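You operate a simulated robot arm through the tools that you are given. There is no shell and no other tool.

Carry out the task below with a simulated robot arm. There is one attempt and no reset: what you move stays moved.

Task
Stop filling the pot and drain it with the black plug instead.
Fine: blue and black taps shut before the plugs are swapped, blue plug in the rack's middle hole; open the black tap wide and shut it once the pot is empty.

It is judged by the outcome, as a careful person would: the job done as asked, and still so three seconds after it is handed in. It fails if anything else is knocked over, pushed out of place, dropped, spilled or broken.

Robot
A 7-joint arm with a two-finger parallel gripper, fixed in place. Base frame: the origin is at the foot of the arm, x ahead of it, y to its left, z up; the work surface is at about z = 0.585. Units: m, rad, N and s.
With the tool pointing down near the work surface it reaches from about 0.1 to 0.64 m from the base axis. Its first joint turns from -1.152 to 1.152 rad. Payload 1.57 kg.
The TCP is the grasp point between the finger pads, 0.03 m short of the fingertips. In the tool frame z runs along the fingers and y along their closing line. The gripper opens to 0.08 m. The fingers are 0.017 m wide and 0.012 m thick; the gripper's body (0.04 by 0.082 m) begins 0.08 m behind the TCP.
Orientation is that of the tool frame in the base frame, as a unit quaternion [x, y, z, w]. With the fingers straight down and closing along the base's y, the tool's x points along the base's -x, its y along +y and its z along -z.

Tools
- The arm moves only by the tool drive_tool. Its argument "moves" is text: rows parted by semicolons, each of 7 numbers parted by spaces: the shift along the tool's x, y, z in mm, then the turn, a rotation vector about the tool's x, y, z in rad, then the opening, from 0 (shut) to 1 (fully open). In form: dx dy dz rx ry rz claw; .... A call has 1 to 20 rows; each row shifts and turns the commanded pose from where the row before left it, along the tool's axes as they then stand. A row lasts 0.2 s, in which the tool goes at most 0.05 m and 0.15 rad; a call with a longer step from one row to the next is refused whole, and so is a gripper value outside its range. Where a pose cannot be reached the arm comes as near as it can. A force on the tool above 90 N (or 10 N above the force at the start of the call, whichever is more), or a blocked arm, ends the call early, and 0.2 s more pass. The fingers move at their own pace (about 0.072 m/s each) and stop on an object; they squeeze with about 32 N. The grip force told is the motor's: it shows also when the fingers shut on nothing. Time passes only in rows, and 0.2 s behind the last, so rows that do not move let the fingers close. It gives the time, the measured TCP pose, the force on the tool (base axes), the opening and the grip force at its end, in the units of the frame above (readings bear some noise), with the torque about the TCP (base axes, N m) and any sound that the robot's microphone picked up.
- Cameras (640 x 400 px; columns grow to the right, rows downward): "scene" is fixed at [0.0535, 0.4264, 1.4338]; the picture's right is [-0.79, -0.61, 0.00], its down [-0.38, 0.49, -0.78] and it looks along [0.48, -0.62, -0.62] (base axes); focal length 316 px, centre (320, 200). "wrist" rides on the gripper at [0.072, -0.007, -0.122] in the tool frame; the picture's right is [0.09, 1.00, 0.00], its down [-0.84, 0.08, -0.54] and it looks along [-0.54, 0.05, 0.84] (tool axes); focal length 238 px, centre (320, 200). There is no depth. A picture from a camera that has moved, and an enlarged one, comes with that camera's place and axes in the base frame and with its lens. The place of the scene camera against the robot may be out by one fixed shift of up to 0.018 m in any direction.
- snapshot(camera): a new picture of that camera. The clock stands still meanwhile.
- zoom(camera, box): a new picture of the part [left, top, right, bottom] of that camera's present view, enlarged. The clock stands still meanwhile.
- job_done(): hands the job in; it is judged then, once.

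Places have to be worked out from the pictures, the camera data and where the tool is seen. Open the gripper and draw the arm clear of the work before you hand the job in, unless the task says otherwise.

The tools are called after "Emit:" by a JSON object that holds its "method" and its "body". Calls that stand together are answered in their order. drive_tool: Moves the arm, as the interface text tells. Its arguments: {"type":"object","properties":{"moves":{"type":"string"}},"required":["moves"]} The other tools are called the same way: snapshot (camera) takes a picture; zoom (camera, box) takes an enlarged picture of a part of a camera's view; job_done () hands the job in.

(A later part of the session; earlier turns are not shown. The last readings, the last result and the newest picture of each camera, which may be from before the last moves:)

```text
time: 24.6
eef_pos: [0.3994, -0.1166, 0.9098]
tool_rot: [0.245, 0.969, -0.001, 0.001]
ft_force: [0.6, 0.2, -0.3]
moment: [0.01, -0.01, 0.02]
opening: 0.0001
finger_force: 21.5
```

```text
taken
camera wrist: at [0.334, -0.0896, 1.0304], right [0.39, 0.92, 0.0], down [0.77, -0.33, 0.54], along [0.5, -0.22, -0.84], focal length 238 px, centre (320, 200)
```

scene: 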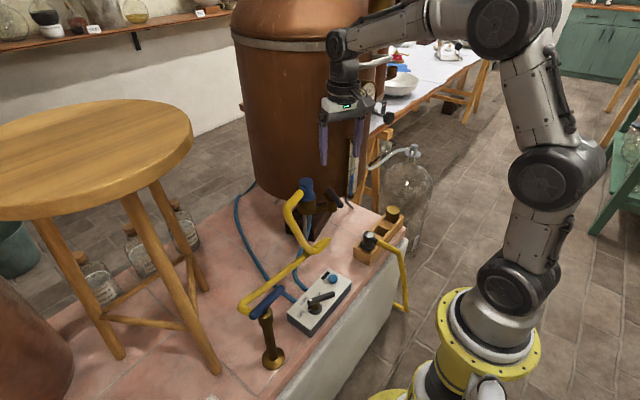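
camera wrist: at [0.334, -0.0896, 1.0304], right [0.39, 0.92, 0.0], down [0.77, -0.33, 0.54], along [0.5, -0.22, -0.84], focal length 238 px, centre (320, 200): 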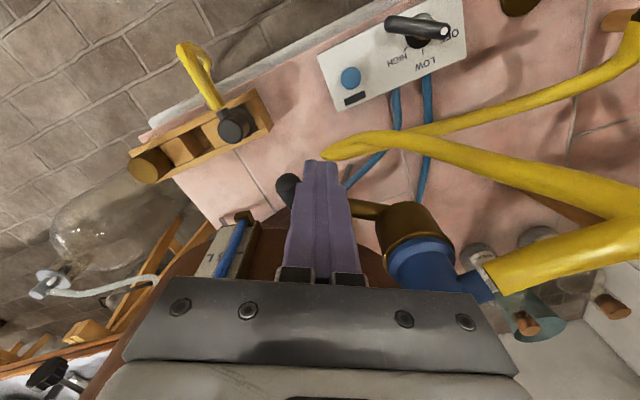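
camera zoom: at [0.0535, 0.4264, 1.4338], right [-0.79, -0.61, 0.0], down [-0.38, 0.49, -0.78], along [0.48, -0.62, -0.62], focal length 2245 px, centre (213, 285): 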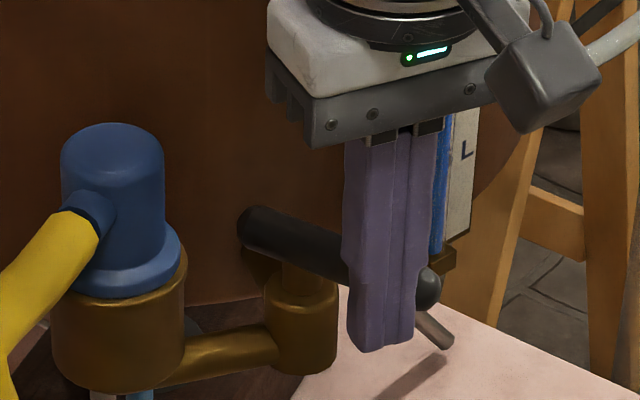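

The push works with little force left over; the lever has turned further. I continue along the arc.

Emit:
{"method": "drive_tool", "body": {"moves": "-1.6 -4.1 0 0 0 0 0;-1.6 -4.1 0 0 0 0 0;-1.6 -4.1 0 0 0 0 0;-1.7 -4.1 0 0 0 0 0;-3.75 -3.55 0 0 0 0 0;-3.75 -3.55 0 0 0 0 0;0 0 0 0 0 0 0"}}

Emit:
{"method": "zoom", "body": {"camera": "scene", "box": [290, 160, 380, 216]}}

Emit:
{"method": "snapshot", "body": {"camera": "wrist"}}

```text
time: 26.2
eef_pos: [0.4014, -0.145, 0.9099]
tool_rot: [0.246, 0.969, -0.001, 0.002]
ft_force: [-0.7, 0.3, -0.3]
moment: [0.03, 0.02, 0.04]
opening: 0.0
finger_force: 21.0
```

```text
7.11 times, centred on (335, 188) of scene
camera zoom: at [0.0535, 0.4264, 1.4338], right [-0.79, -0.61, 0.0], down [-0.38, 0.49, -0.78], along [0.48, -0.62, -0.62], focal length 2245 px, centre (213, 285)
```

zoom: 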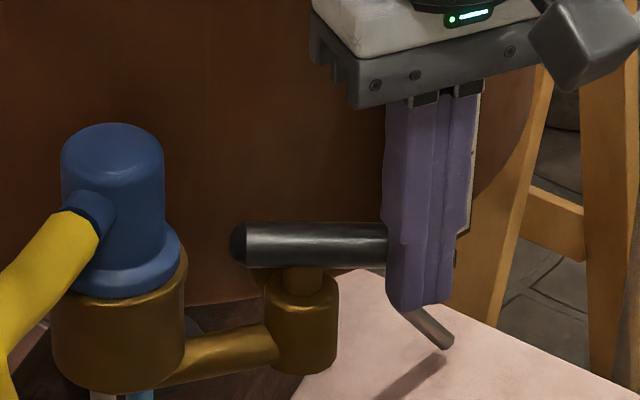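

```text
taken
camera wrist: at [0.3352, -0.1172, 1.031], right [0.39, 0.92, 0.0], down [0.77, -0.33, 0.54], along [0.5, -0.22, -0.84], focal length 238 px, centre (320, 200)
```

wrist: 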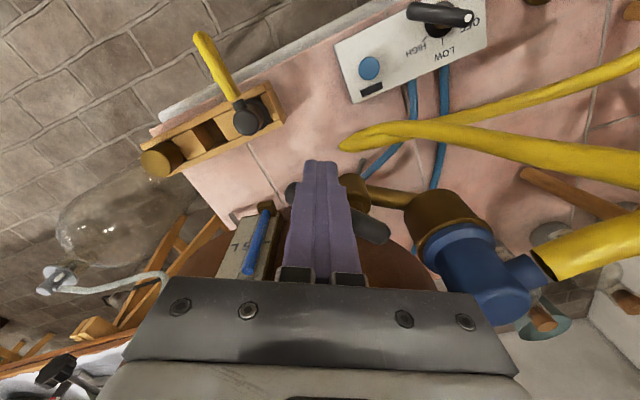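

The lever is now at about 38° and still moves freely. I push the last part gently, looking for a stop near 52–55°.

Emit:
{"method": "drive_tool", "body": {"moves": "-2.6 -2.2 0 0 0 0 0;-2.6 -2.2 0 0 0 0 0;-2.6 -2.2 0 0 0 0 0;0 0 0 0 0 0 0"}}

Emit:
{"method": "zoom", "body": {"camera": "scene", "box": [290, 160, 380, 216]}}

```text
time: 27.2
eef_pos: [0.4044, -0.1539, 0.9102]
tool_rot: [0.246, 0.969, -0.001, 0.0]
ft_force: [-0.8, 0.4, -0.5]
moment: [0.04, 0.01, 0.0]
opening: 0.0
finger_force: 21.3
```

```text
7.11 times, centred on (335, 188) of scene
camera zoom: at [0.0535, 0.4265, 1.4337], right [-0.79, -0.61, 0.0], down [-0.38, 0.49, -0.78], along [0.48, -0.62, -0.62], focal length 2245 px, centre (213, 285)
```

zoom: 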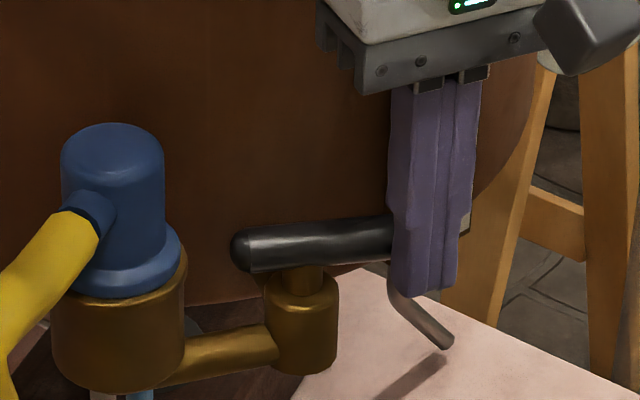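

Now at about 49° and still free. I push a little further towards the stop.

Emit:
{"method": "drive_tool", "body": {"moves": "-2.4 -0.8 0 0 0 0 0;-2.4 -0.8 0 0 0 0 0;-2.4 -0.8 0 0 0 0 0;0 0 0 0 0 0 0"}}

Emit:
{"method": "zoom", "body": {"camera": "scene", "box": [290, 160, 380, 216]}}

Emit:
{"method": "snapshot", "body": {"camera": "wrist"}}

```text
time: 28.2
eef_pos: [0.4085, -0.1604, 0.9087]
tool_rot: [0.246, 0.969, 0.0, 0.0]
ft_force: [-1.6, 1.9, 0.4]
moment: [0.07, 0.03, 0.03]
opening: 0.0
finger_force: 21.7
```

```text
7.11 times, centred on (335, 188) of scene
camera zoom: at [0.0534, 0.4265, 1.4337], right [-0.79, -0.61, 0.0], down [-0.38, 0.49, -0.78], along [0.48, -0.62, -0.62], focal length 2245 px, centre (213, 285)
```

zoom: 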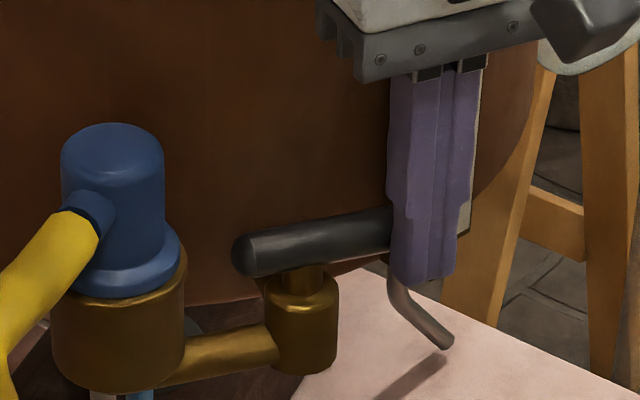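

```text
taken
camera wrist: at [0.3434, -0.132, 1.0308], right [0.39, 0.92, 0.0], down [0.77, -0.33, 0.54], along [0.5, -0.21, -0.84], focal length 238 px, centre (320, 200)
```

wrist: 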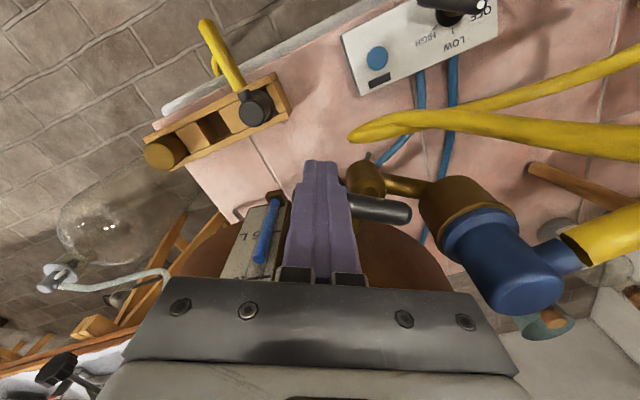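

The lever is now parallel with the port pipe and square to the pot stub. I press slightly more to find whether a hard stop is here.

Emit:
{"method": "drive_tool", "body": {"moves": "-1.5 -0.5 0 0 0 0 0;-1.5 -0.5 0 0 0 0 0;0 0 0 0 0 0 0"}}

Emit:
{"method": "zoom", "body": {"camera": "scene", "box": [290, 160, 380, 216]}}

```text
time: 29.0
eef_pos: [0.408, -0.1592, 0.9087]
tool_rot: [0.246, 0.969, -0.001, -0.005]
ft_force: [-18.8, 16.8, 6.0]
moment: [0.38, 0.21, -0.04]
opening: 0.0
finger_force: 21.1
```

```text
7.11 times, centred on (335, 188) of scene
camera zoom: at [0.0529, 0.4269, 1.4336], right [-0.79, -0.61, 0.0], down [-0.38, 0.49, -0.78], along [0.48, -0.62, -0.62], focal length 2245 px, centre (213, 285)
```

zoom: 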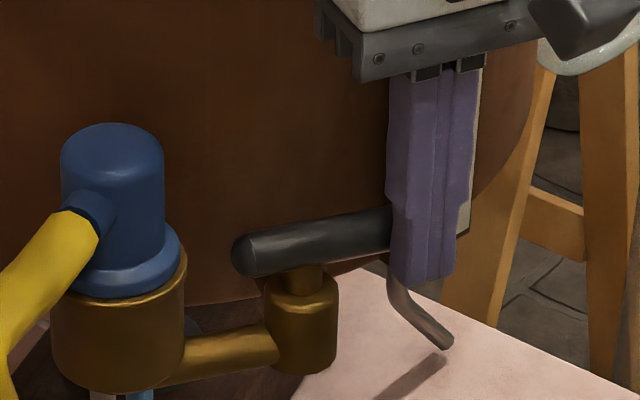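

There's a firm stop here (25 N, no motion). To be sure this stop is "shut" and not "wide open", I'll crack the blue tap briefly and watch the gauge before I unplug anything. I back off, lift and go above the blue handle; its pivot is near (0.386, 0.203) and the long arm points to −y.

Emit:
{"method": "drive_tool", "body": {"moves": "6 2 0 0 0 0 0;0 0 -35 0 0 0 0;0 0 -35 0 0 0 0;0 0 -35 0 0 0 0.4;23.6 38.1 0 0 0 0 0.5;23.6 38.1 0 0 0 0 0.5;23.6 38.1 0 0 0 0 0.5;23.6 38.1 0 0 0 0 0.5;23.6 38.1 0 0 0 0 0.5;23.6 38.1 0 0 0 0 0.5;23.6 38.1 0 0 0 0 0.5;0 0 0 0 0 0.15 0.5;0 0 0 0 0 0.15 0.5;0 0 0 0 0 0.15 0.5;0 0 0 0 0 0.15 0.5;0 0 0 0 0 0.15 0.5"}}

Emit:
{"method": "snapshot", "body": {"camera": "wrist"}}

Emit:
{"method": "zoom", "body": {"camera": "scene", "box": [280, 150, 380, 212]}}

Emit:
{"method": "zoom", "body": {"camera": "scene", "box": [340, 160, 372, 180]}}

```text
time: 32.4
eef_pos: [0.3888, 0.1547, 1.0138]
tool_rot: [0.584, 0.812, -0.001, 0.001]
ft_force: [1.0, 0.4, -0.2]
moment: [0.0, -0.01, -0.01]
opening: 0.0399
finger_force: 0.1
```

```text
taken
camera wrist: at [0.3607, 0.221, 1.1352], right [0.92, 0.4, 0.0], down [0.34, -0.77, 0.54], along [0.22, -0.5, -0.84], focal length 238 px, centre (320, 200)
```

wrist: 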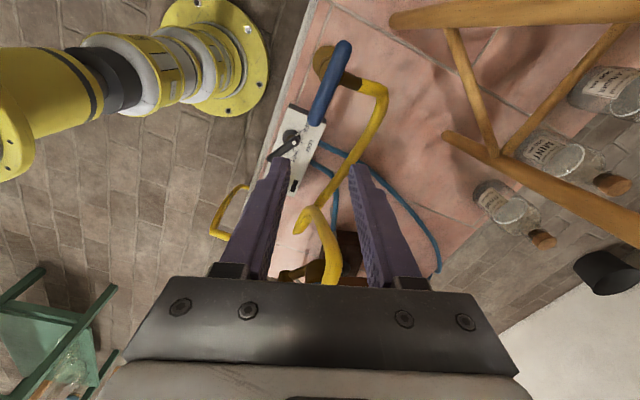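

```text
6.40 times, centred on (330, 181) of scene
camera zoom: at [0.0535, 0.4264, 1.4338], right [-0.79, -0.61, 0.0], down [-0.38, 0.49, -0.78], along [0.48, -0.62, -0.62], focal length 2021 px, centre (256, 322)
```

zoom: 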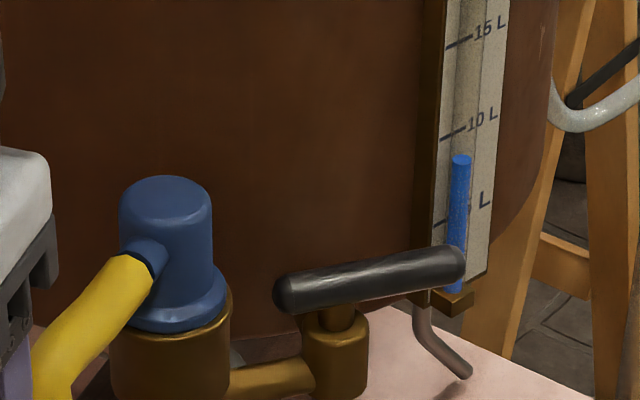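

```text
16.00 times, centred on (356, 170) of scene
camera zoom: at [0.0535, 0.4264, 1.4338], right [-0.79, -0.61, 0.0], down [-0.38, 0.49, -0.78], along [0.48, -0.62, -0.62], focal length 5052 px, centre (-256, 680)
```

zoom: 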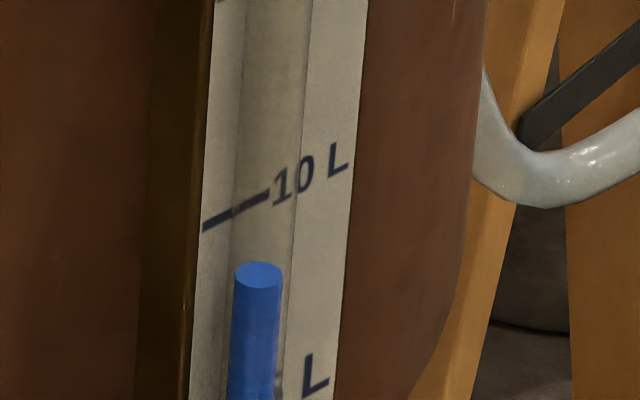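

The level is steady at 275 px in this zoom with both handles at their present positions. I lower with the fingers straddling the blue handle, open it by about 24° and hold just over a second to see whether any water passes the black tap.

Emit:
{"method": "drive_tool", "body": {"moves": "0 0 33.2 0 0 0 0.5;0 0 33.2 0 0 0 0.5;0 0 33.2 0 0 0 0.5;0 0 33.2 0 0 0 0.5;0 0 33.2 0 0 0 0.5;0 0 0 0 0 0 0.5"}}

Emit:
{"method": "snapshot", "body": {"camera": "wrist"}}

Emit:
{"method": "zoom", "body": {"camera": "scene", "box": [220, 260, 320, 322]}}

```text
time: 33.8
eef_pos: [0.3883, 0.1556, 0.8465]
tool_rot: [0.584, 0.812, -0.001, 0.002]
ft_force: [-0.6, -0.5, 0.4]
moment: [0.0, -0.02, 0.02]
opening: 0.04
finger_force: 0.2
```

```text
taken
camera wrist: at [0.3604, 0.2211, 0.9687], right [0.91, 0.41, 0.0], down [0.34, -0.77, 0.54], along [0.22, -0.5, -0.84], focal length 238 px, centre (320, 200)
```

wrist: 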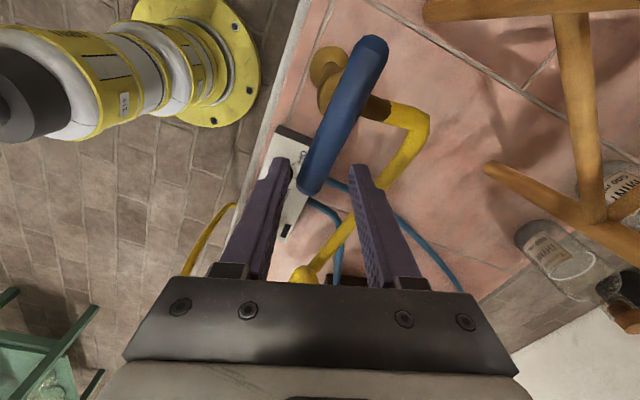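

```text
6.40 times, centred on (270, 291) of scene
camera zoom: at [0.0535, 0.4265, 1.4338], right [-0.79, -0.61, 0.0], down [-0.38, 0.49, -0.78], along [0.48, -0.62, -0.62], focal length 2021 px, centre (640, -382)
```

zoom: 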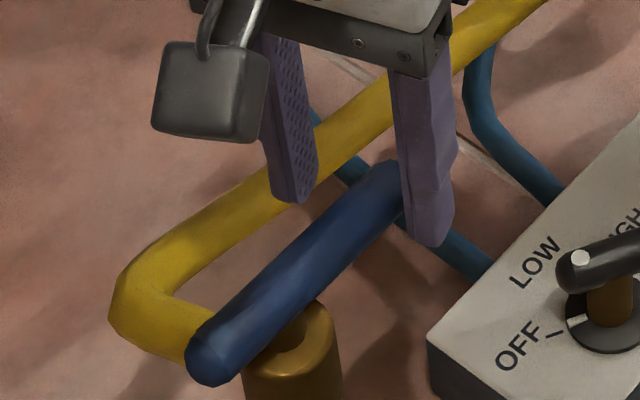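

The handle end is between the fingers. I open the blue tap slightly and hold.

Emit:
{"method": "drive_tool", "body": {"moves": "3.5 -7.3 0 0 0 0 0.5;3.5 -7.3 0 0 0 0 0.5;3.5 -7.3 0 0 0 0 0.5;3.5 -7.3 0 0 0 0 0.5;0 0 0 0 0 0 0.5;0 0 0 0 0 0 0.5;0 0 0 0 0 0 0.5;0 0 0 0 0 0 0.5"}}

Emit:
{"method": "zoom", "body": {"camera": "scene", "box": [340, 160, 372, 180]}}

Emit:
{"method": "zoom", "body": {"camera": "scene", "box": [220, 260, 320, 322]}}

```text
time: 35.6
eef_pos: [0.3579, 0.159, 0.847]
tool_rot: [0.584, 0.812, -0.001, 0.001]
ft_force: [0.0, -0.1, -0.8]
moment: [0.02, -0.02, 0.02]
opening: 0.0401
finger_force: 0.2
```

```text
16.00 times, centred on (356, 170) of scene
camera zoom: at [0.0535, 0.4264, 1.4338], right [-0.79, -0.61, 0.0], down [-0.38, 0.49, -0.78], along [0.48, -0.62, -0.62], focal length 5052 px, centre (-256, 680)
```

zoom: 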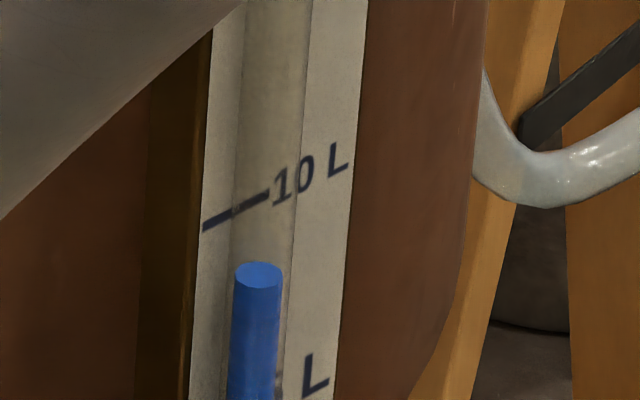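

```text
6.40 times, centred on (270, 291) of scene
camera zoom: at [0.0535, 0.4264, 1.4338], right [-0.79, -0.61, 0.0], down [-0.38, 0.49, -0.78], along [0.48, -0.62, -0.62], focal length 2021 px, centre (640, -382)
```

zoom: 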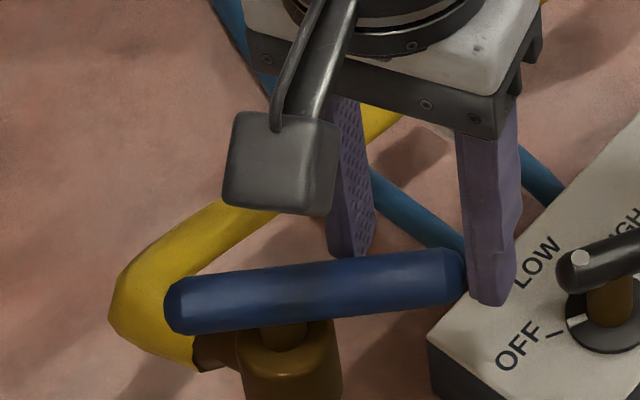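

The blue handle moved well open (about 35–40°) for over a second and the gauge stayed at 275 px, so the black tap really is shut. I close blue again, up to its stop.

Emit:
{"method": "drive_tool", "body": {"moves": "-3 6.5 0 0 0 0 0.5;-3 6.5 0 0 0 0 0.5;-3 6.5 0 0 0 0 0.5;-3 6.5 0 0 0 0 0.5;-3 6.5 0 0 0 0 0.5;-1.5 3 0 0 0 0 0.5;-1 2.5 0 0 0 0 0.5;0 0 0 0 0 0 0.5"}}

Emit:
{"method": "zoom", "body": {"camera": "scene", "box": [220, 260, 320, 322]}}

Emit:
{"method": "snapshot", "body": {"camera": "wrist"}}

```text
time: 37.4
eef_pos: [0.3972, 0.1547, 0.8466]
tool_rot: [0.584, 0.812, -0.002, 0.001]
ft_force: [-9.4, -0.7, -1.6]
moment: [0.02, 0.19, -0.13]
opening: 0.0481
finger_force: 4.5
```

```text
6.40 times, centred on (270, 291) of scene
camera zoom: at [0.0533, 0.4264, 1.4338], right [-0.79, -0.61, 0.0], down [-0.38, 0.49, -0.78], along [0.48, -0.62, -0.62], focal length 2021 px, centre (640, -382)
```

zoom: 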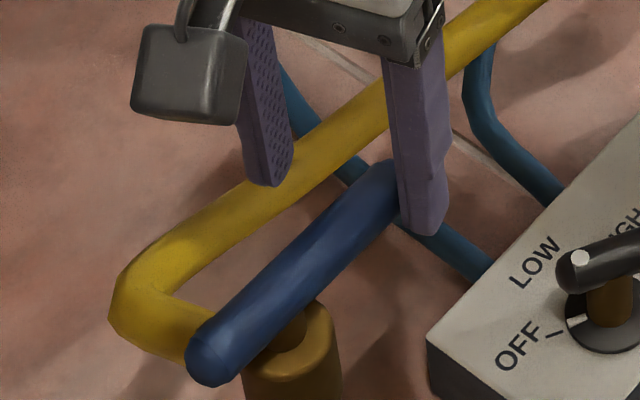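

```text
taken
camera wrist: at [0.3695, 0.2202, 0.9682], right [0.91, 0.41, 0.0], down [0.34, -0.77, 0.54], along [0.22, -0.5, -0.84], focal length 238 px, centre (320, 200)
```

wrist: 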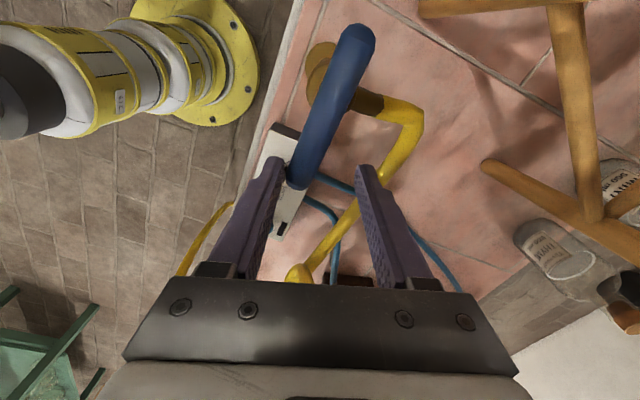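

Blue is back at its stop (square to the spout, 9 N against the stop). I back off, lift clear, and go to view the blue plug with the fingers turned to grip across its nozzle.

Emit:
{"method": "drive_tool", "body": {"moves": "1.9 -5.7 0 0 0 0 0.5;0 0 -35 0 0 0 0.5;0 0 -35 0 0 0 0.5;0 0 -35 0 0 0 0.7;0 0 -35 0 0 0 0.8;0 0 -35 0 0 0 0.8;0 0 0 0 0 0.125 0.8;0 0 0 0 0 0.125 0.8;0 0 0 0 0 0.125 0.8;0 0 0 0 0 0.125 0.8;-33.7 22 -10 0 0 0 0.8;-33.7 22 -10 0 0 0 0.8;-33.7 22 -10 0 0 0 0.8;-33.7 22 -10 0 0 0 0.8;-33.7 22 -10 0 0 0 0.8"}}

Emit:
{"method": "snapshot", "body": {"camera": "wrist"}}

Emit:
{"method": "snapshot", "body": {"camera": "scene"}}

Emit:
{"method": "zoom", "body": {"camera": "scene", "box": [340, 160, 372, 180]}}

```text
time: 40.6
eef_pos: [0.4698, -0.0286, 1.0717]
tool_rot: [0.766, 0.643, -0.002, 0.001]
ft_force: [-1.5, 0.0, 0.4]
moment: [0.0, -0.06, -0.01]
opening: 0.0641
finger_force: 0.0
```

```text
taken
camera wrist: at [0.4766, 0.0437, 1.1934], right [1.0, -0.08, 0.0], down [-0.07, -0.84, 0.54], along [-0.04, -0.54, -0.84], focal length 238 px, centre (320, 200)
```

wrist: 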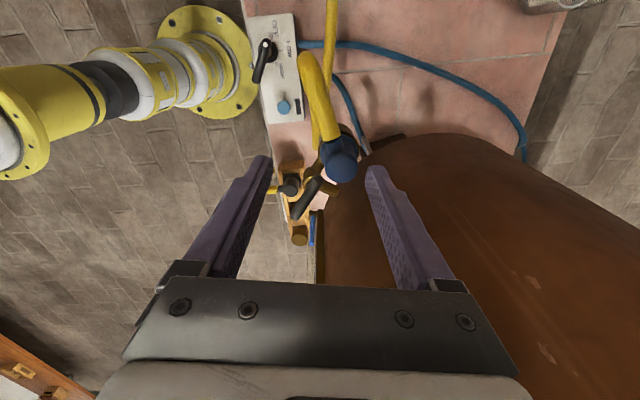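

```text
taken
```

scene: 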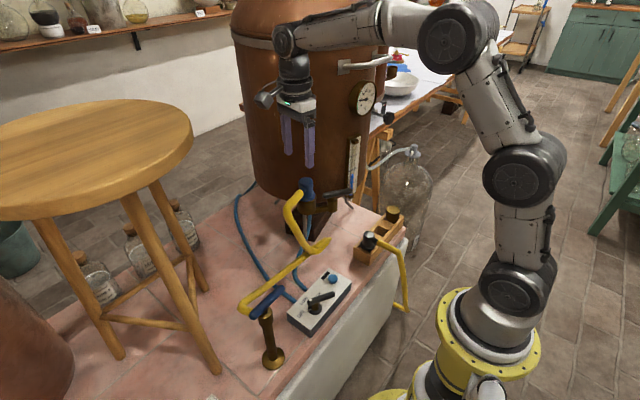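

```text
16.00 times, centred on (356, 170) of scene
camera zoom: at [0.0534, 0.4265, 1.4338], right [-0.79, -0.61, 0.0], down [-0.38, 0.49, -0.78], along [0.48, -0.62, -0.62], focal length 5052 px, centre (-256, 680)
```

zoom: 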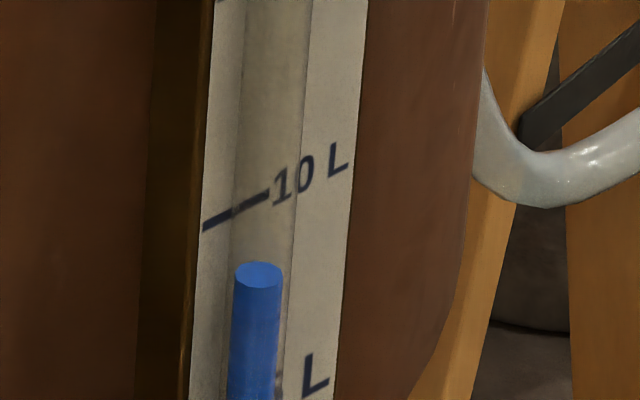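

Level steady, both taps shut. I zoom on the plug from this view.

Emit:
{"method": "zoom", "body": {"camera": "wrist", "box": [260, 110, 420, 210]}}

Emit:
{"method": "zoom", "body": {"camera": "scene", "box": [280, 170, 360, 220]}}

Emit:
{"method": "zoom", "body": {"camera": "scene", "box": [340, 200, 420, 250]}}

```text
4.00 times, centred on (340, 160) of wrist
camera zoom: at [0.4766, 0.0437, 1.1934], right [1.0, -0.08, 0.0], down [-0.07, -0.84, 0.54], along [-0.04, -0.54, -0.84], focal length 953 px, centre (240, 360)
```

zoom: 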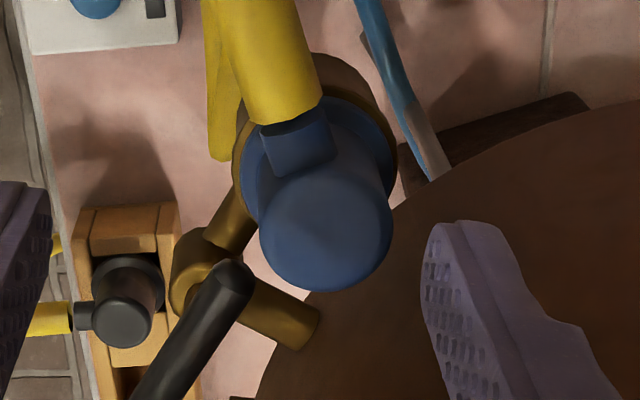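

```text
8.00 times, centred on (320, 195) of scene
camera zoom: at [0.0534, 0.4265, 1.4338], right [-0.79, -0.61, 0.0], down [-0.38, 0.49, -0.78], along [0.48, -0.62, -0.62], focal length 2526 px, centre (320, 240)
```

zoom: 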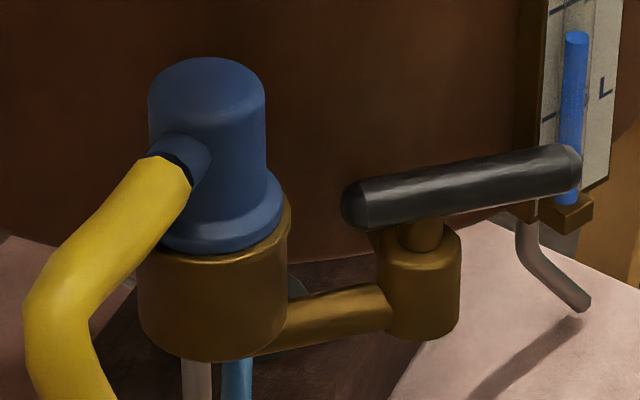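

```text
8.00 times, centred on (380, 225) of scene
camera zoom: at [0.0534, 0.4265, 1.4338], right [-0.79, -0.61, 0.0], down [-0.38, 0.49, -0.78], along [0.48, -0.62, -0.62], focal length 2526 px, centre (-160, 0)
```

zoom: 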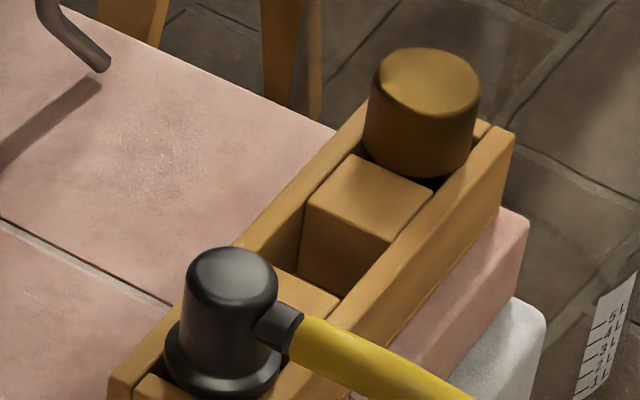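

I take the plug axis to be at about (0.491, −0.074), with its top at z≈0.945 and the nozzle pointing near +y. I turn the fingers to about 15° to stay clear of both the nozzle and the pot, move over the plug and stop just above it to check alignment.

Emit:
{"method": "drive_tool", "body": {"moves": "0 0 0 0 0 -0.145 0.85;0 0 0 0 0 -0.145 0.85;0 0 0 0 0 -0.146 0.85;-24.7 4.3 0 0 0 0 0.85;-24.7 4.4 0 0 0 0 0.85;0 0 35 0 0 0 0.85;0 0 35 0 0 0 0.85;0 0 0 0 0 0 0.85"}}

Emit:
{"method": "snapshot", "body": {"camera": "wrist"}}

Emit:
{"method": "zoom", "body": {"camera": "scene", "box": [250, 130, 370, 205]}}

```text
time: 42.4
eef_pos: [0.4926, -0.0745, 1.0034]
tool_rot: [0.608, 0.794, -0.002, 0.001]
ft_force: [-0.1, 0.0, -0.1]
moment: [0.03, 0.0, 0.01]
opening: 0.0681
finger_force: 0.1
```

```text
taken
camera wrist: at [0.468, -0.0071, 1.1251], right [0.94, 0.35, 0.0], down [0.29, -0.79, 0.54], along [0.19, -0.51, -0.84], focal length 238 px, centre (320, 200)
```

wrist: 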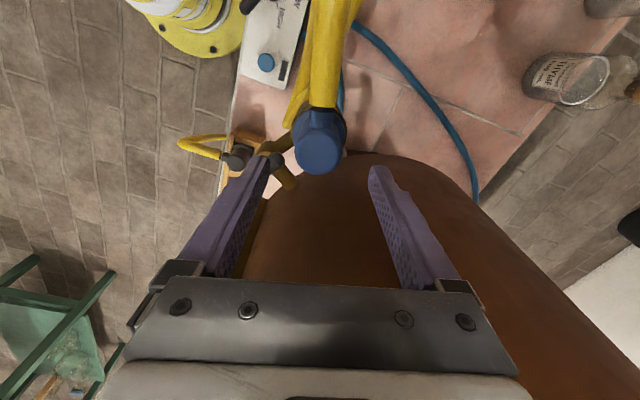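

```text
5.33 times, centred on (310, 168) of scene
camera zoom: at [0.0535, 0.4264, 1.4338], right [-0.79, -0.61, 0.0], down [-0.38, 0.49, -0.78], along [0.48, -0.62, -0.62], focal length 1684 px, centre (373, 373)
```

zoom: 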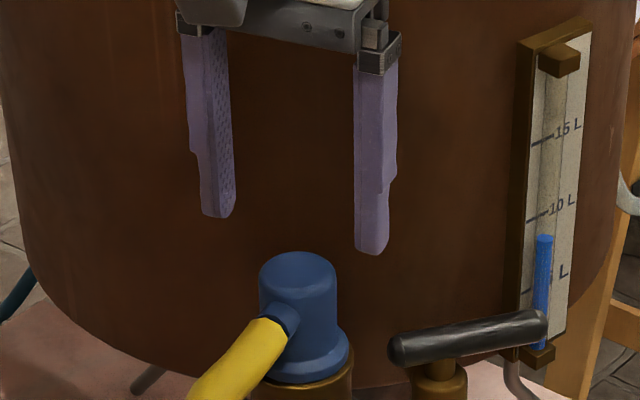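

The plug is centred under the fingers (0.492, −0.0755). I lower to grip the cap just above its flange.

Emit:
{"method": "drive_tool", "body": {"moves": "0 0 27 0 0 0 0.85;0 0 27 0 0 0 0.85;0 0 25 0 0 0 0.85;0 0 0 0 0 0 0.85"}}

Emit:
{"method": "zoom", "body": {"camera": "scene", "box": [250, 150, 370, 225]}}

Emit:
{"method": "snapshot", "body": {"camera": "wrist"}}

```text
time: 43.4
eef_pos: [0.4927, -0.0741, 0.9256]
tool_rot: [0.609, 0.793, -0.001, 0.001]
ft_force: [-0.5, 0.1, 0.1]
moment: [0.02, -0.03, -0.04]
opening: 0.068
finger_force: 0.1
```

```text
5.33 times, centred on (310, 188) of scene
camera zoom: at [0.0535, 0.4264, 1.4338], right [-0.79, -0.61, 0.0], down [-0.38, 0.49, -0.78], along [0.48, -0.62, -0.62], focal length 1684 px, centre (373, 267)
```

zoom: 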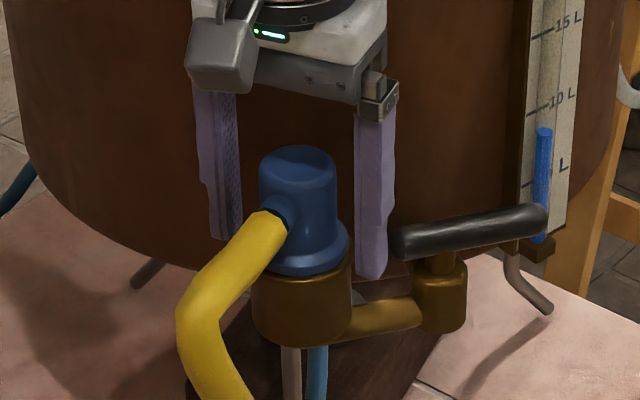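

```text
taken
camera wrist: at [0.4683, -0.0067, 1.0468], right [0.94, 0.35, 0.0], down [0.29, -0.79, 0.54], along [0.19, -0.51, -0.84], focal length 238 px, centre (320, 200)
```

wrist: 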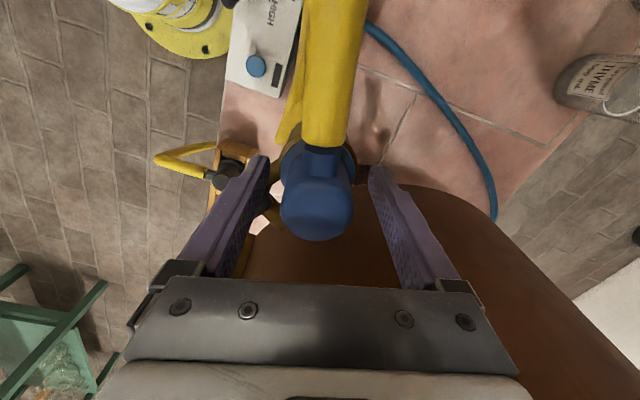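

The fingers straddle the cap, clear of the flange and nozzle. I close.

Emit:
{"method": "drive_tool", "body": {"moves": "0 0 0 0 0 0 0.5;0 0 0 0 0 0 0.2;0 0 0 0 0 0 0;0 0 0 0 0 0 0"}}

Emit:
{"method": "zoom", "body": {"camera": "scene", "box": [250, 150, 370, 225]}}

```text
time: 44.4
eef_pos: [0.4903, -0.0741, 0.9255]
tool_rot: [0.609, 0.793, -0.003, 0.0]
ft_force: [-14.8, -3.9, 4.7]
moment: [-0.31, 0.52, -0.06]
opening: 0.0507
finger_force: 45.0
```

```text
5.33 times, centred on (310, 188) of scene
camera zoom: at [0.053, 0.4264, 1.4338], right [-0.79, -0.61, 0.0], down [-0.38, 0.49, -0.78], along [0.48, -0.62, -0.62], focal length 1684 px, centre (373, 267)
```

zoom: 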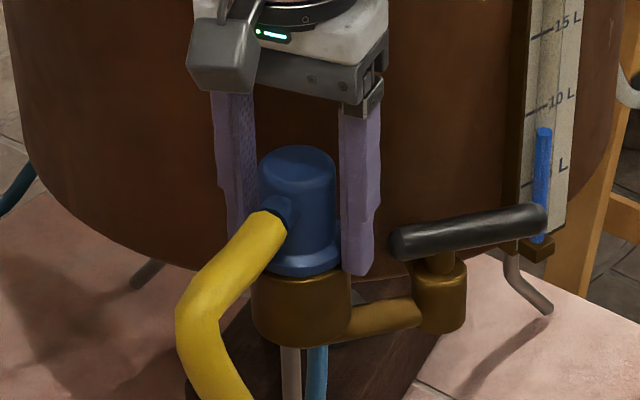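

The opening of 50.7 mm means the tips have closed on the wider flange, not the cap. I open, rise 12 mm and close again on the cap itself.

Emit:
{"method": "drive_tool", "body": {"moves": "0 0 0 0 0 0 0.85;0 0 0 0 0 0 0.85;0 2.5 -6 0 0 0 0.85;0 0 -6 0 0 0 0.85;0 0 0 0 0 0 0.5;0 0 0 0 0 0 0.2;0 0 0 0 0 0 0;0 0 0 0 0 0 0"}}

Emit:
{"method": "zoom", "body": {"camera": "scene", "box": [250, 150, 370, 225]}}

Emit:
{"method": "snapshot", "body": {"camera": "wrist"}}

```text
time: 46.2
eef_pos: [0.4943, -0.0728, 0.9375]
tool_rot: [0.609, 0.793, -0.002, 0.001]
ft_force: [-7.4, -2.0, 4.0]
moment: [-0.04, 0.33, 0.0]
opening: 0.0468
finger_force: 32.6
```

```text
5.33 times, centred on (310, 188) of scene
camera zoom: at [0.0532, 0.4264, 1.4338], right [-0.79, -0.61, 0.0], down [-0.38, 0.49, -0.78], along [0.48, -0.62, -0.62], focal length 1684 px, centre (373, 267)
```

zoom: 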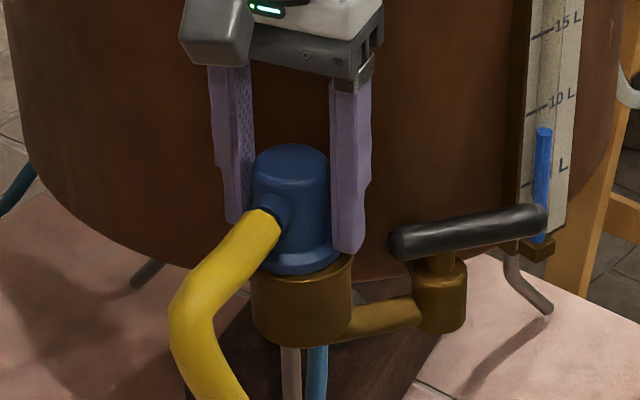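

```text
taken
camera wrist: at [0.4702, -0.0069, 1.0587], right [0.94, 0.35, 0.0], down [0.29, -0.79, 0.54], along [0.19, -0.51, -0.84], focal length 238 px, centre (320, 200)
```

wrist: 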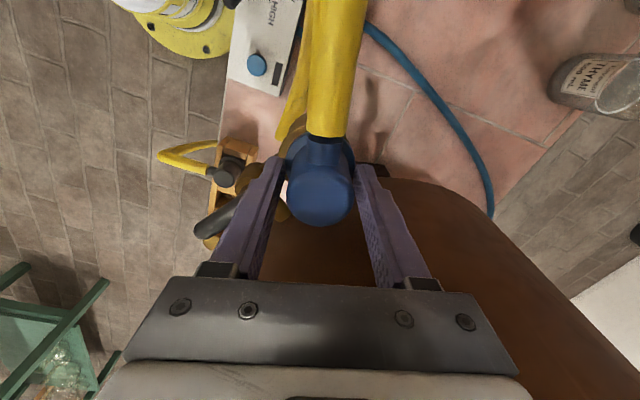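

The opening is now 46.8 mm. I zoom to see exactly what the pads touch before pulling.

Emit:
{"method": "zoom", "body": {"camera": "wrist", "box": [240, 120, 400, 220]}}

Emit:
{"method": "zoom", "body": {"camera": "scene", "box": [280, 165, 344, 205]}}

```text
4.00 times, centred on (320, 170) of wrist
camera zoom: at [0.4702, -0.0069, 1.0587], right [0.94, 0.35, 0.0], down [0.29, -0.79, 0.54], along [0.19, -0.51, -0.84], focal length 953 px, centre (320, 320)
```

zoom: 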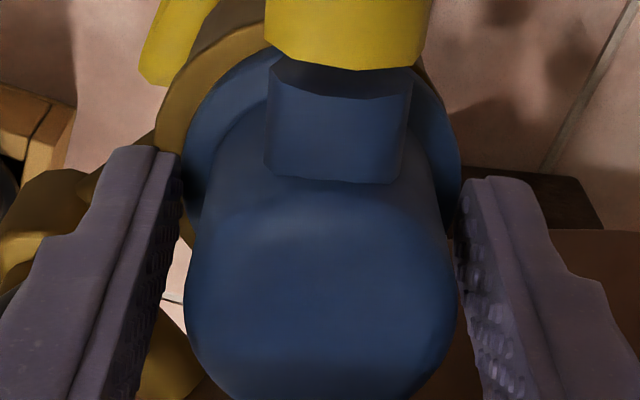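

```text
10.00 times, centred on (312, 185) of scene
camera zoom: at [0.0532, 0.4264, 1.4338], right [-0.79, -0.61, 0.0], down [-0.38, 0.49, -0.78], along [0.48, -0.62, -0.62], focal length 3157 px, centre (400, 350)
```

zoom: 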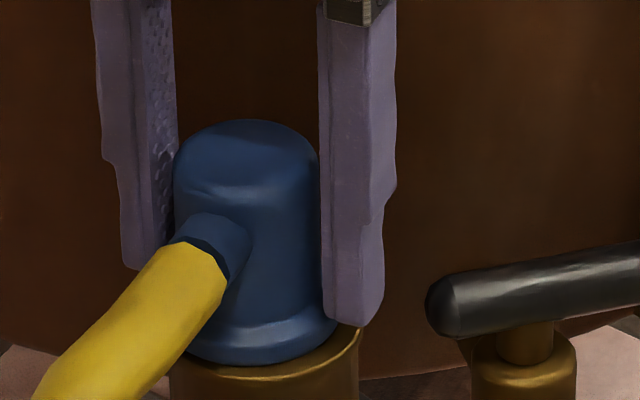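

Working it through: the cup is about 50 mm across, the flange about 47 mm (top near z≈0.91) and the cap about 39 mm (up to ≈0.945). The tips are still on the flange, so I open and rise 9 mm more to grip the cap.

Emit:
{"method": "drive_tool", "body": {"moves": "0 0 0 0 0 0 0.75;0 0 0 0 0 0 0.75;0 -1 -5 0 0 0 0.75;0 0 -4 0 0 0 0.75;0 0 0 0 0 0 0.5;0 0 0 0 0 0 0.2;0 0 0 0 0 0 0;0 0 0 0 0 0 0"}}

Emit:
{"method": "zoom", "body": {"camera": "scene", "box": [280, 165, 344, 205]}}

Emit:
{"method": "zoom", "body": {"camera": "wrist", "box": [240, 120, 400, 220]}}

```text
time: 48.0
eef_pos: [0.4945, -0.0761, 0.9458]
tool_rot: [0.608, 0.794, -0.001, 0.002]
ft_force: [-1.2, -0.3, -0.3]
moment: [-0.03, -0.08, -0.04]
opening: 0.037
finger_force: 32.2
```

```text
10.00 times, centred on (312, 185) of scene
camera zoom: at [0.0534, 0.4264, 1.4338], right [-0.79, -0.61, 0.0], down [-0.38, 0.49, -0.78], along [0.48, -0.62, -0.62], focal length 3157 px, centre (400, 350)
```

zoom: 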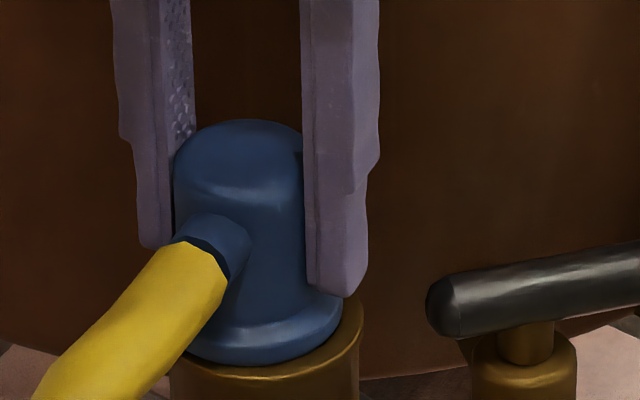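

```text
4.00 times, centred on (320, 170) of wrist
camera zoom: at [0.4701, -0.0073, 1.0666], right [0.94, 0.35, 0.0], down [0.29, -0.79, 0.54], along [0.19, -0.51, -0.84], focal length 953 px, centre (320, 320)
```

zoom: 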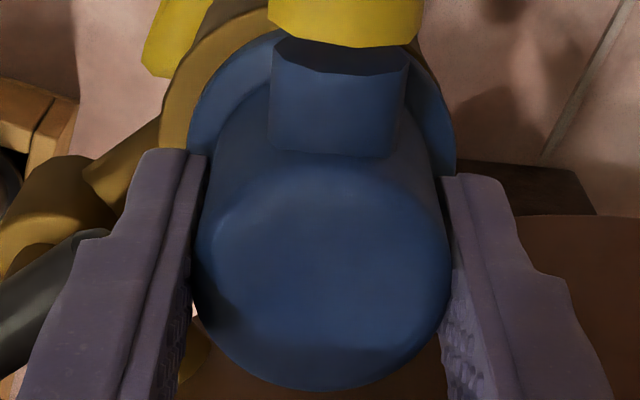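

The cap is held at 37 mm with a steady 32 N grip and clean contact. I pull straight up slowly and watch the force.

Emit:
{"method": "drive_tool", "body": {"moves": "0 0 -5 0 0 0 0;0 0 -8 0 0 0 0;0 0 -10 0 0 0 0;0 0 0 0 0 0 0"}}

Emit:
{"method": "zoom", "body": {"camera": "scene", "box": [250, 140, 370, 215]}}

```text
time: 49.0
eef_pos: [0.4951, -0.0747, 0.9693]
tool_rot: [0.608, 0.794, -0.001, 0.002]
ft_force: [-0.6, 0.1, -0.5]
moment: [0.0, 0.05, 0.04]
opening: 0.0366
finger_force: 32.4
```

```text
5.33 times, centred on (310, 178) of scene
camera zoom: at [0.0535, 0.4264, 1.4338], right [-0.79, -0.61, 0.0], down [-0.38, 0.49, -0.78], along [0.48, -0.62, -0.62], focal length 1684 px, centre (373, 320)
```

zoom: 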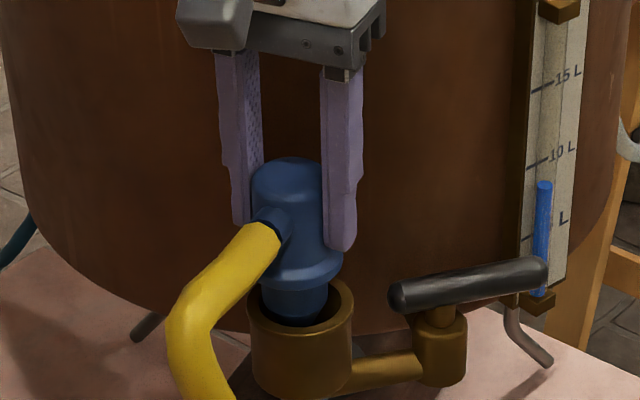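

It came free with almost no force; the lower stem is leaving the cup. I lift well clear, then draw back toward the robot, away from the pot and lever.

Emit:
{"method": "drive_tool", "body": {"moves": "0 0 -25 0 0 0 0;0 0 -30 0 0 0 0;0 0 -20 0 0 0 0;9.8 -36.2 0 0 0 0 0;9.8 -36.2 0 0 0 0 0;9.8 -36.2 0 0 0 0 0;0 0 0 0 0 0 0"}}

Emit:
{"method": "snapshot", "body": {"camera": "scene"}}

Emit:
{"method": "snapshot", "body": {"camera": "wrist"}}

Emit:
{"method": "zoom", "body": {"camera": "scene", "box": [230, 130, 430, 255]}}

```text
time: 50.6
eef_pos: [0.3827, -0.0755, 1.0422]
tool_rot: [0.609, 0.793, -0.001, 0.002]
ft_force: [-0.5, 0.1, -0.9]
moment: [0.0, 0.0, 0.01]
opening: 0.0367
finger_force: 32.0
```

```text
taken
```

scene: 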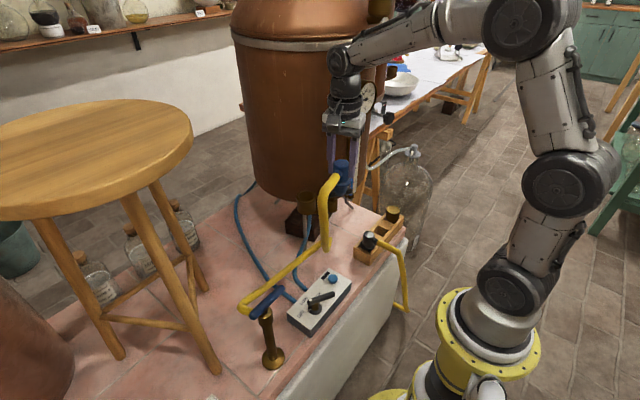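

```text
taken
camera wrist: at [0.3594, -0.0075, 1.1638], right [0.94, 0.35, 0.0], down [0.29, -0.79, 0.54], along [0.19, -0.51, -0.84], focal length 238 px, centre (320, 200)
```

wrist: 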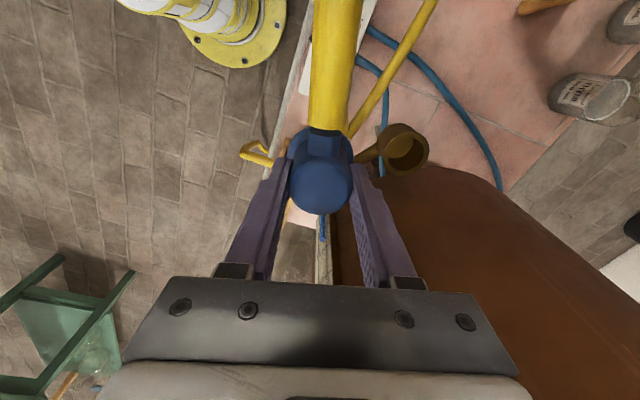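

```text
3.20 times, centred on (330, 192) of scene
camera zoom: at [0.0534, 0.4264, 1.4338], right [-0.79, -0.61, 0.0], down [-0.38, 0.49, -0.78], along [0.48, -0.62, -0.62], focal length 1010 px, centre (288, 224)
```

zoom: 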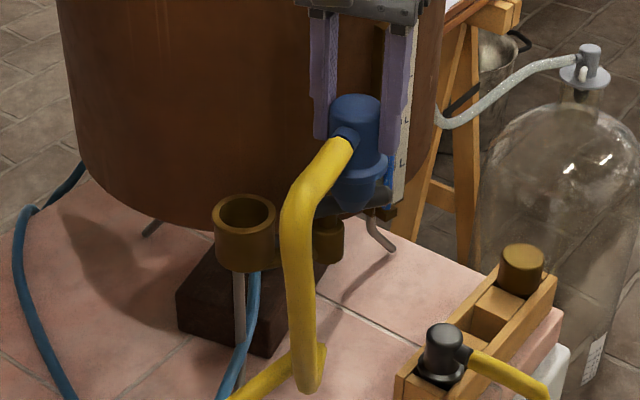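

The blue plug is in hand, the cup is empty and dry, and the tube follows freely. I turn the plug about 31° so the nozzle will pass beside the black plug. Then I carry it round the robot side of the gauge to a spot above the rack's middle hole, which I put at about (0.3755, −0.325).

Emit:
{"method": "drive_tool", "body": {"moves": "0 0 0 0 0 0.136 0;0 0 0 0 0 0.136 0;0 0 0 0 0 0.136 0;0 0 0 0 0 0.136 0;-42.9 1 20.7 0 0 0 0;-42.9 1 20.7 0 0 0 0;-42.9 1 20.7 0 0 0 0;0 0 0 0 0 0 0"}}

Emit:
{"method": "snapshot", "body": {"camera": "scene"}}

Emit:
{"method": "snapshot", "body": {"camera": "wrist"}}

```text
time: 52.4
eef_pos: [0.3505, -0.2004, 0.9812]
tool_rot: [0.8, 0.601, 0.0, 0.003]
ft_force: [0.7, -0.7, -1.4]
moment: [0.02, -0.02, -0.05]
opening: 0.0367
finger_force: 31.6
```

```text
taken
```

scene: 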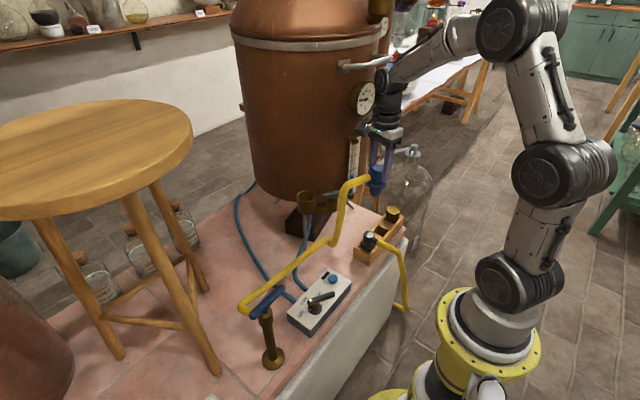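

```text
taken
camera wrist: at [0.3651, -0.1295, 1.1028], right [0.98, -0.19, 0.0], down [-0.16, -0.82, 0.54], along [-0.1, -0.54, -0.84], focal length 238 px, centre (320, 200)
```

wrist: 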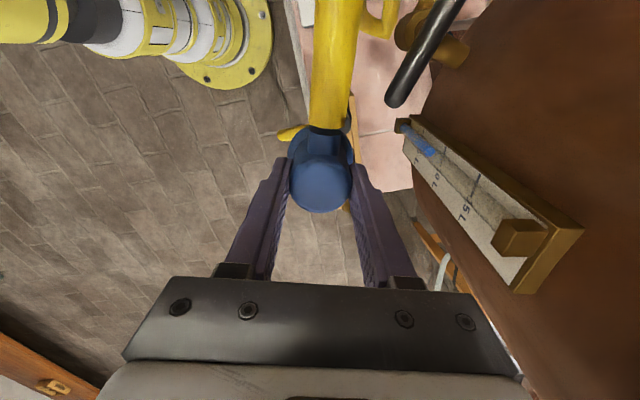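

The tube follows well and the gauge is clear on the right. I continue to above the rack.

Emit:
{"method": "drive_tool", "body": {"moves": "-29.6 10.3 30 0 0 0 0;-29.6 10.3 30 0 0 0 0;-29.6 10.3 30 0 0 0 0;-29.6 10.3 30 0 0 0 0;0 0 0 0 0 0 0"}}

Emit:
{"method": "snapshot", "body": {"camera": "scene"}}

Emit:
{"method": "snapshot", "body": {"camera": "wrist"}}

Emit:
{"method": "zoom", "body": {"camera": "scene", "box": [330, 160, 430, 280]}}

```text
time: 53.6
eef_pos: [0.3558, -0.3232, 0.8612]
tool_rot: [0.8, 0.6, -0.002, 0.002]
ft_force: [-0.6, 0.8, -0.7]
moment: [0.01, 0.06, 0.0]
opening: 0.0366
finger_force: 31.3
```

```text
taken
```

scene: 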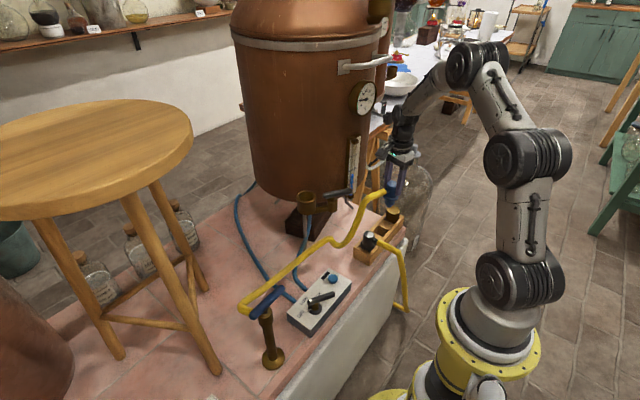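

```text
taken
camera wrist: at [0.3701, -0.2526, 0.9826], right [0.98, -0.19, 0.0], down [-0.16, -0.82, 0.54], along [-0.1, -0.54, -0.84], focal length 238 px, centre (320, 200)
```

wrist: 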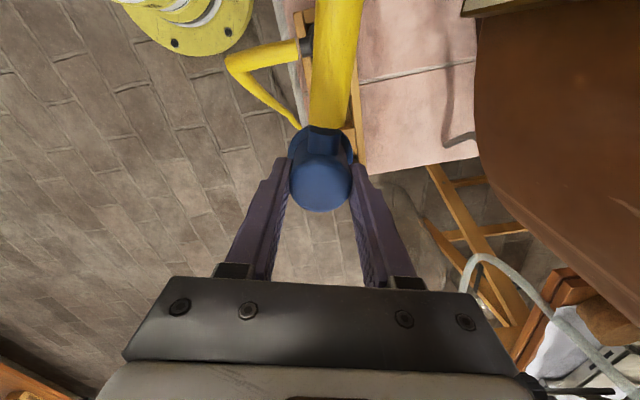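

```text
3.33 times, centred on (380, 220) of scene
camera zoom: at [0.0535, 0.4264, 1.4338], right [-0.79, -0.61, 0.0], down [-0.38, 0.49, -0.78], along [0.48, -0.62, -0.62], focal length 1052 px, centre (120, 133)
```

zoom: 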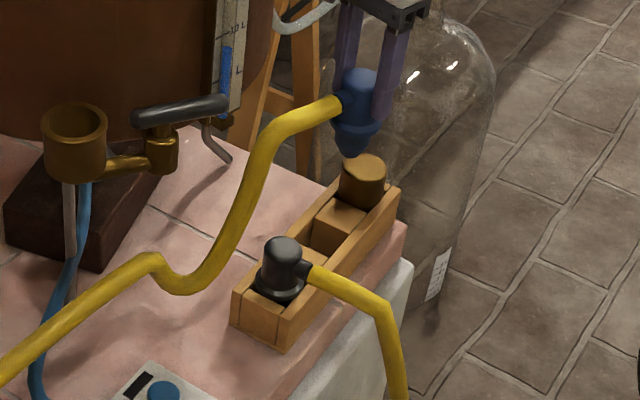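

The plug hangs above the rack, and the tube lies neatly on the pot side of the black plug. I lower partway, shift over the middle hole and check alignment.

Emit:
{"method": "drive_tool", "body": {"moves": "0 0 30 0 0 0 0;0 0 30 0 0 0 0;1.7 9.7 20 0 0 0 0;1.6 9.8 15 0 0 0 0;0 0 0 0 0 0 0"}}

Emit:
{"method": "zoom", "body": {"camera": "scene", "box": [345, 190, 425, 240]}}

Emit:
{"method": "snapshot", "body": {"camera": "wrist"}}

Emit:
{"method": "zoom", "body": {"camera": "scene", "box": [330, 130, 430, 260]}}

```text
time: 54.8
eef_pos: [0.3738, -0.3261, 0.7675]
tool_rot: [0.8, 0.601, -0.001, 0.002]
ft_force: [0.4, 0.0, -0.7]
moment: [-0.02, 0.01, 0.0]
opening: 0.0365
finger_force: 32.3
```

```text
8.00 times, centred on (385, 215) of scene
camera zoom: at [0.0535, 0.4264, 1.4338], right [-0.79, -0.61, 0.0], down [-0.38, 0.49, -0.78], along [0.48, -0.62, -0.62], focal length 2526 px, centre (-200, 80)
```

zoom: 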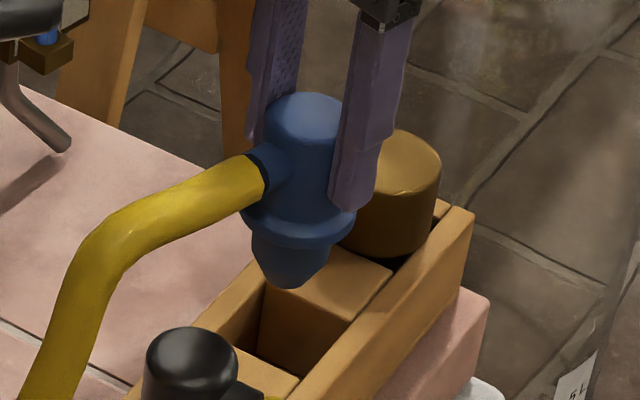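

```text
taken
camera wrist: at [0.3891, -0.2561, 0.8886], right [0.98, -0.19, 0.0], down [-0.16, -0.82, 0.54], along [-0.1, -0.54, -0.84], focal length 238 px, centre (320, 200)
```

wrist: 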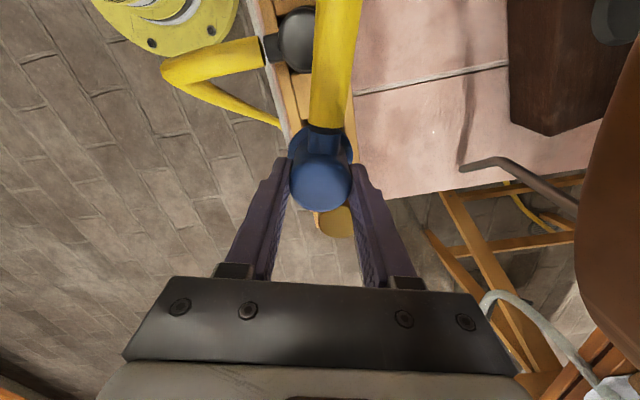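

```text
3.08 times, centred on (380, 195) of scene
camera zoom: at [0.0535, 0.4264, 1.4338], right [-0.79, -0.61, 0.0], down [-0.38, 0.49, -0.78], along [0.48, -0.62, -0.62], focal length 972 px, centre (135, 215)
```

zoom: 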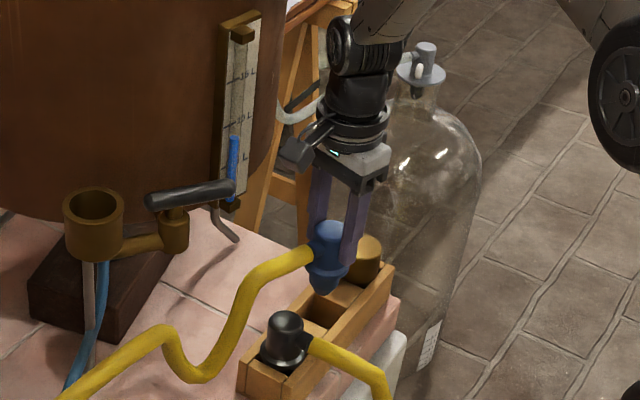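

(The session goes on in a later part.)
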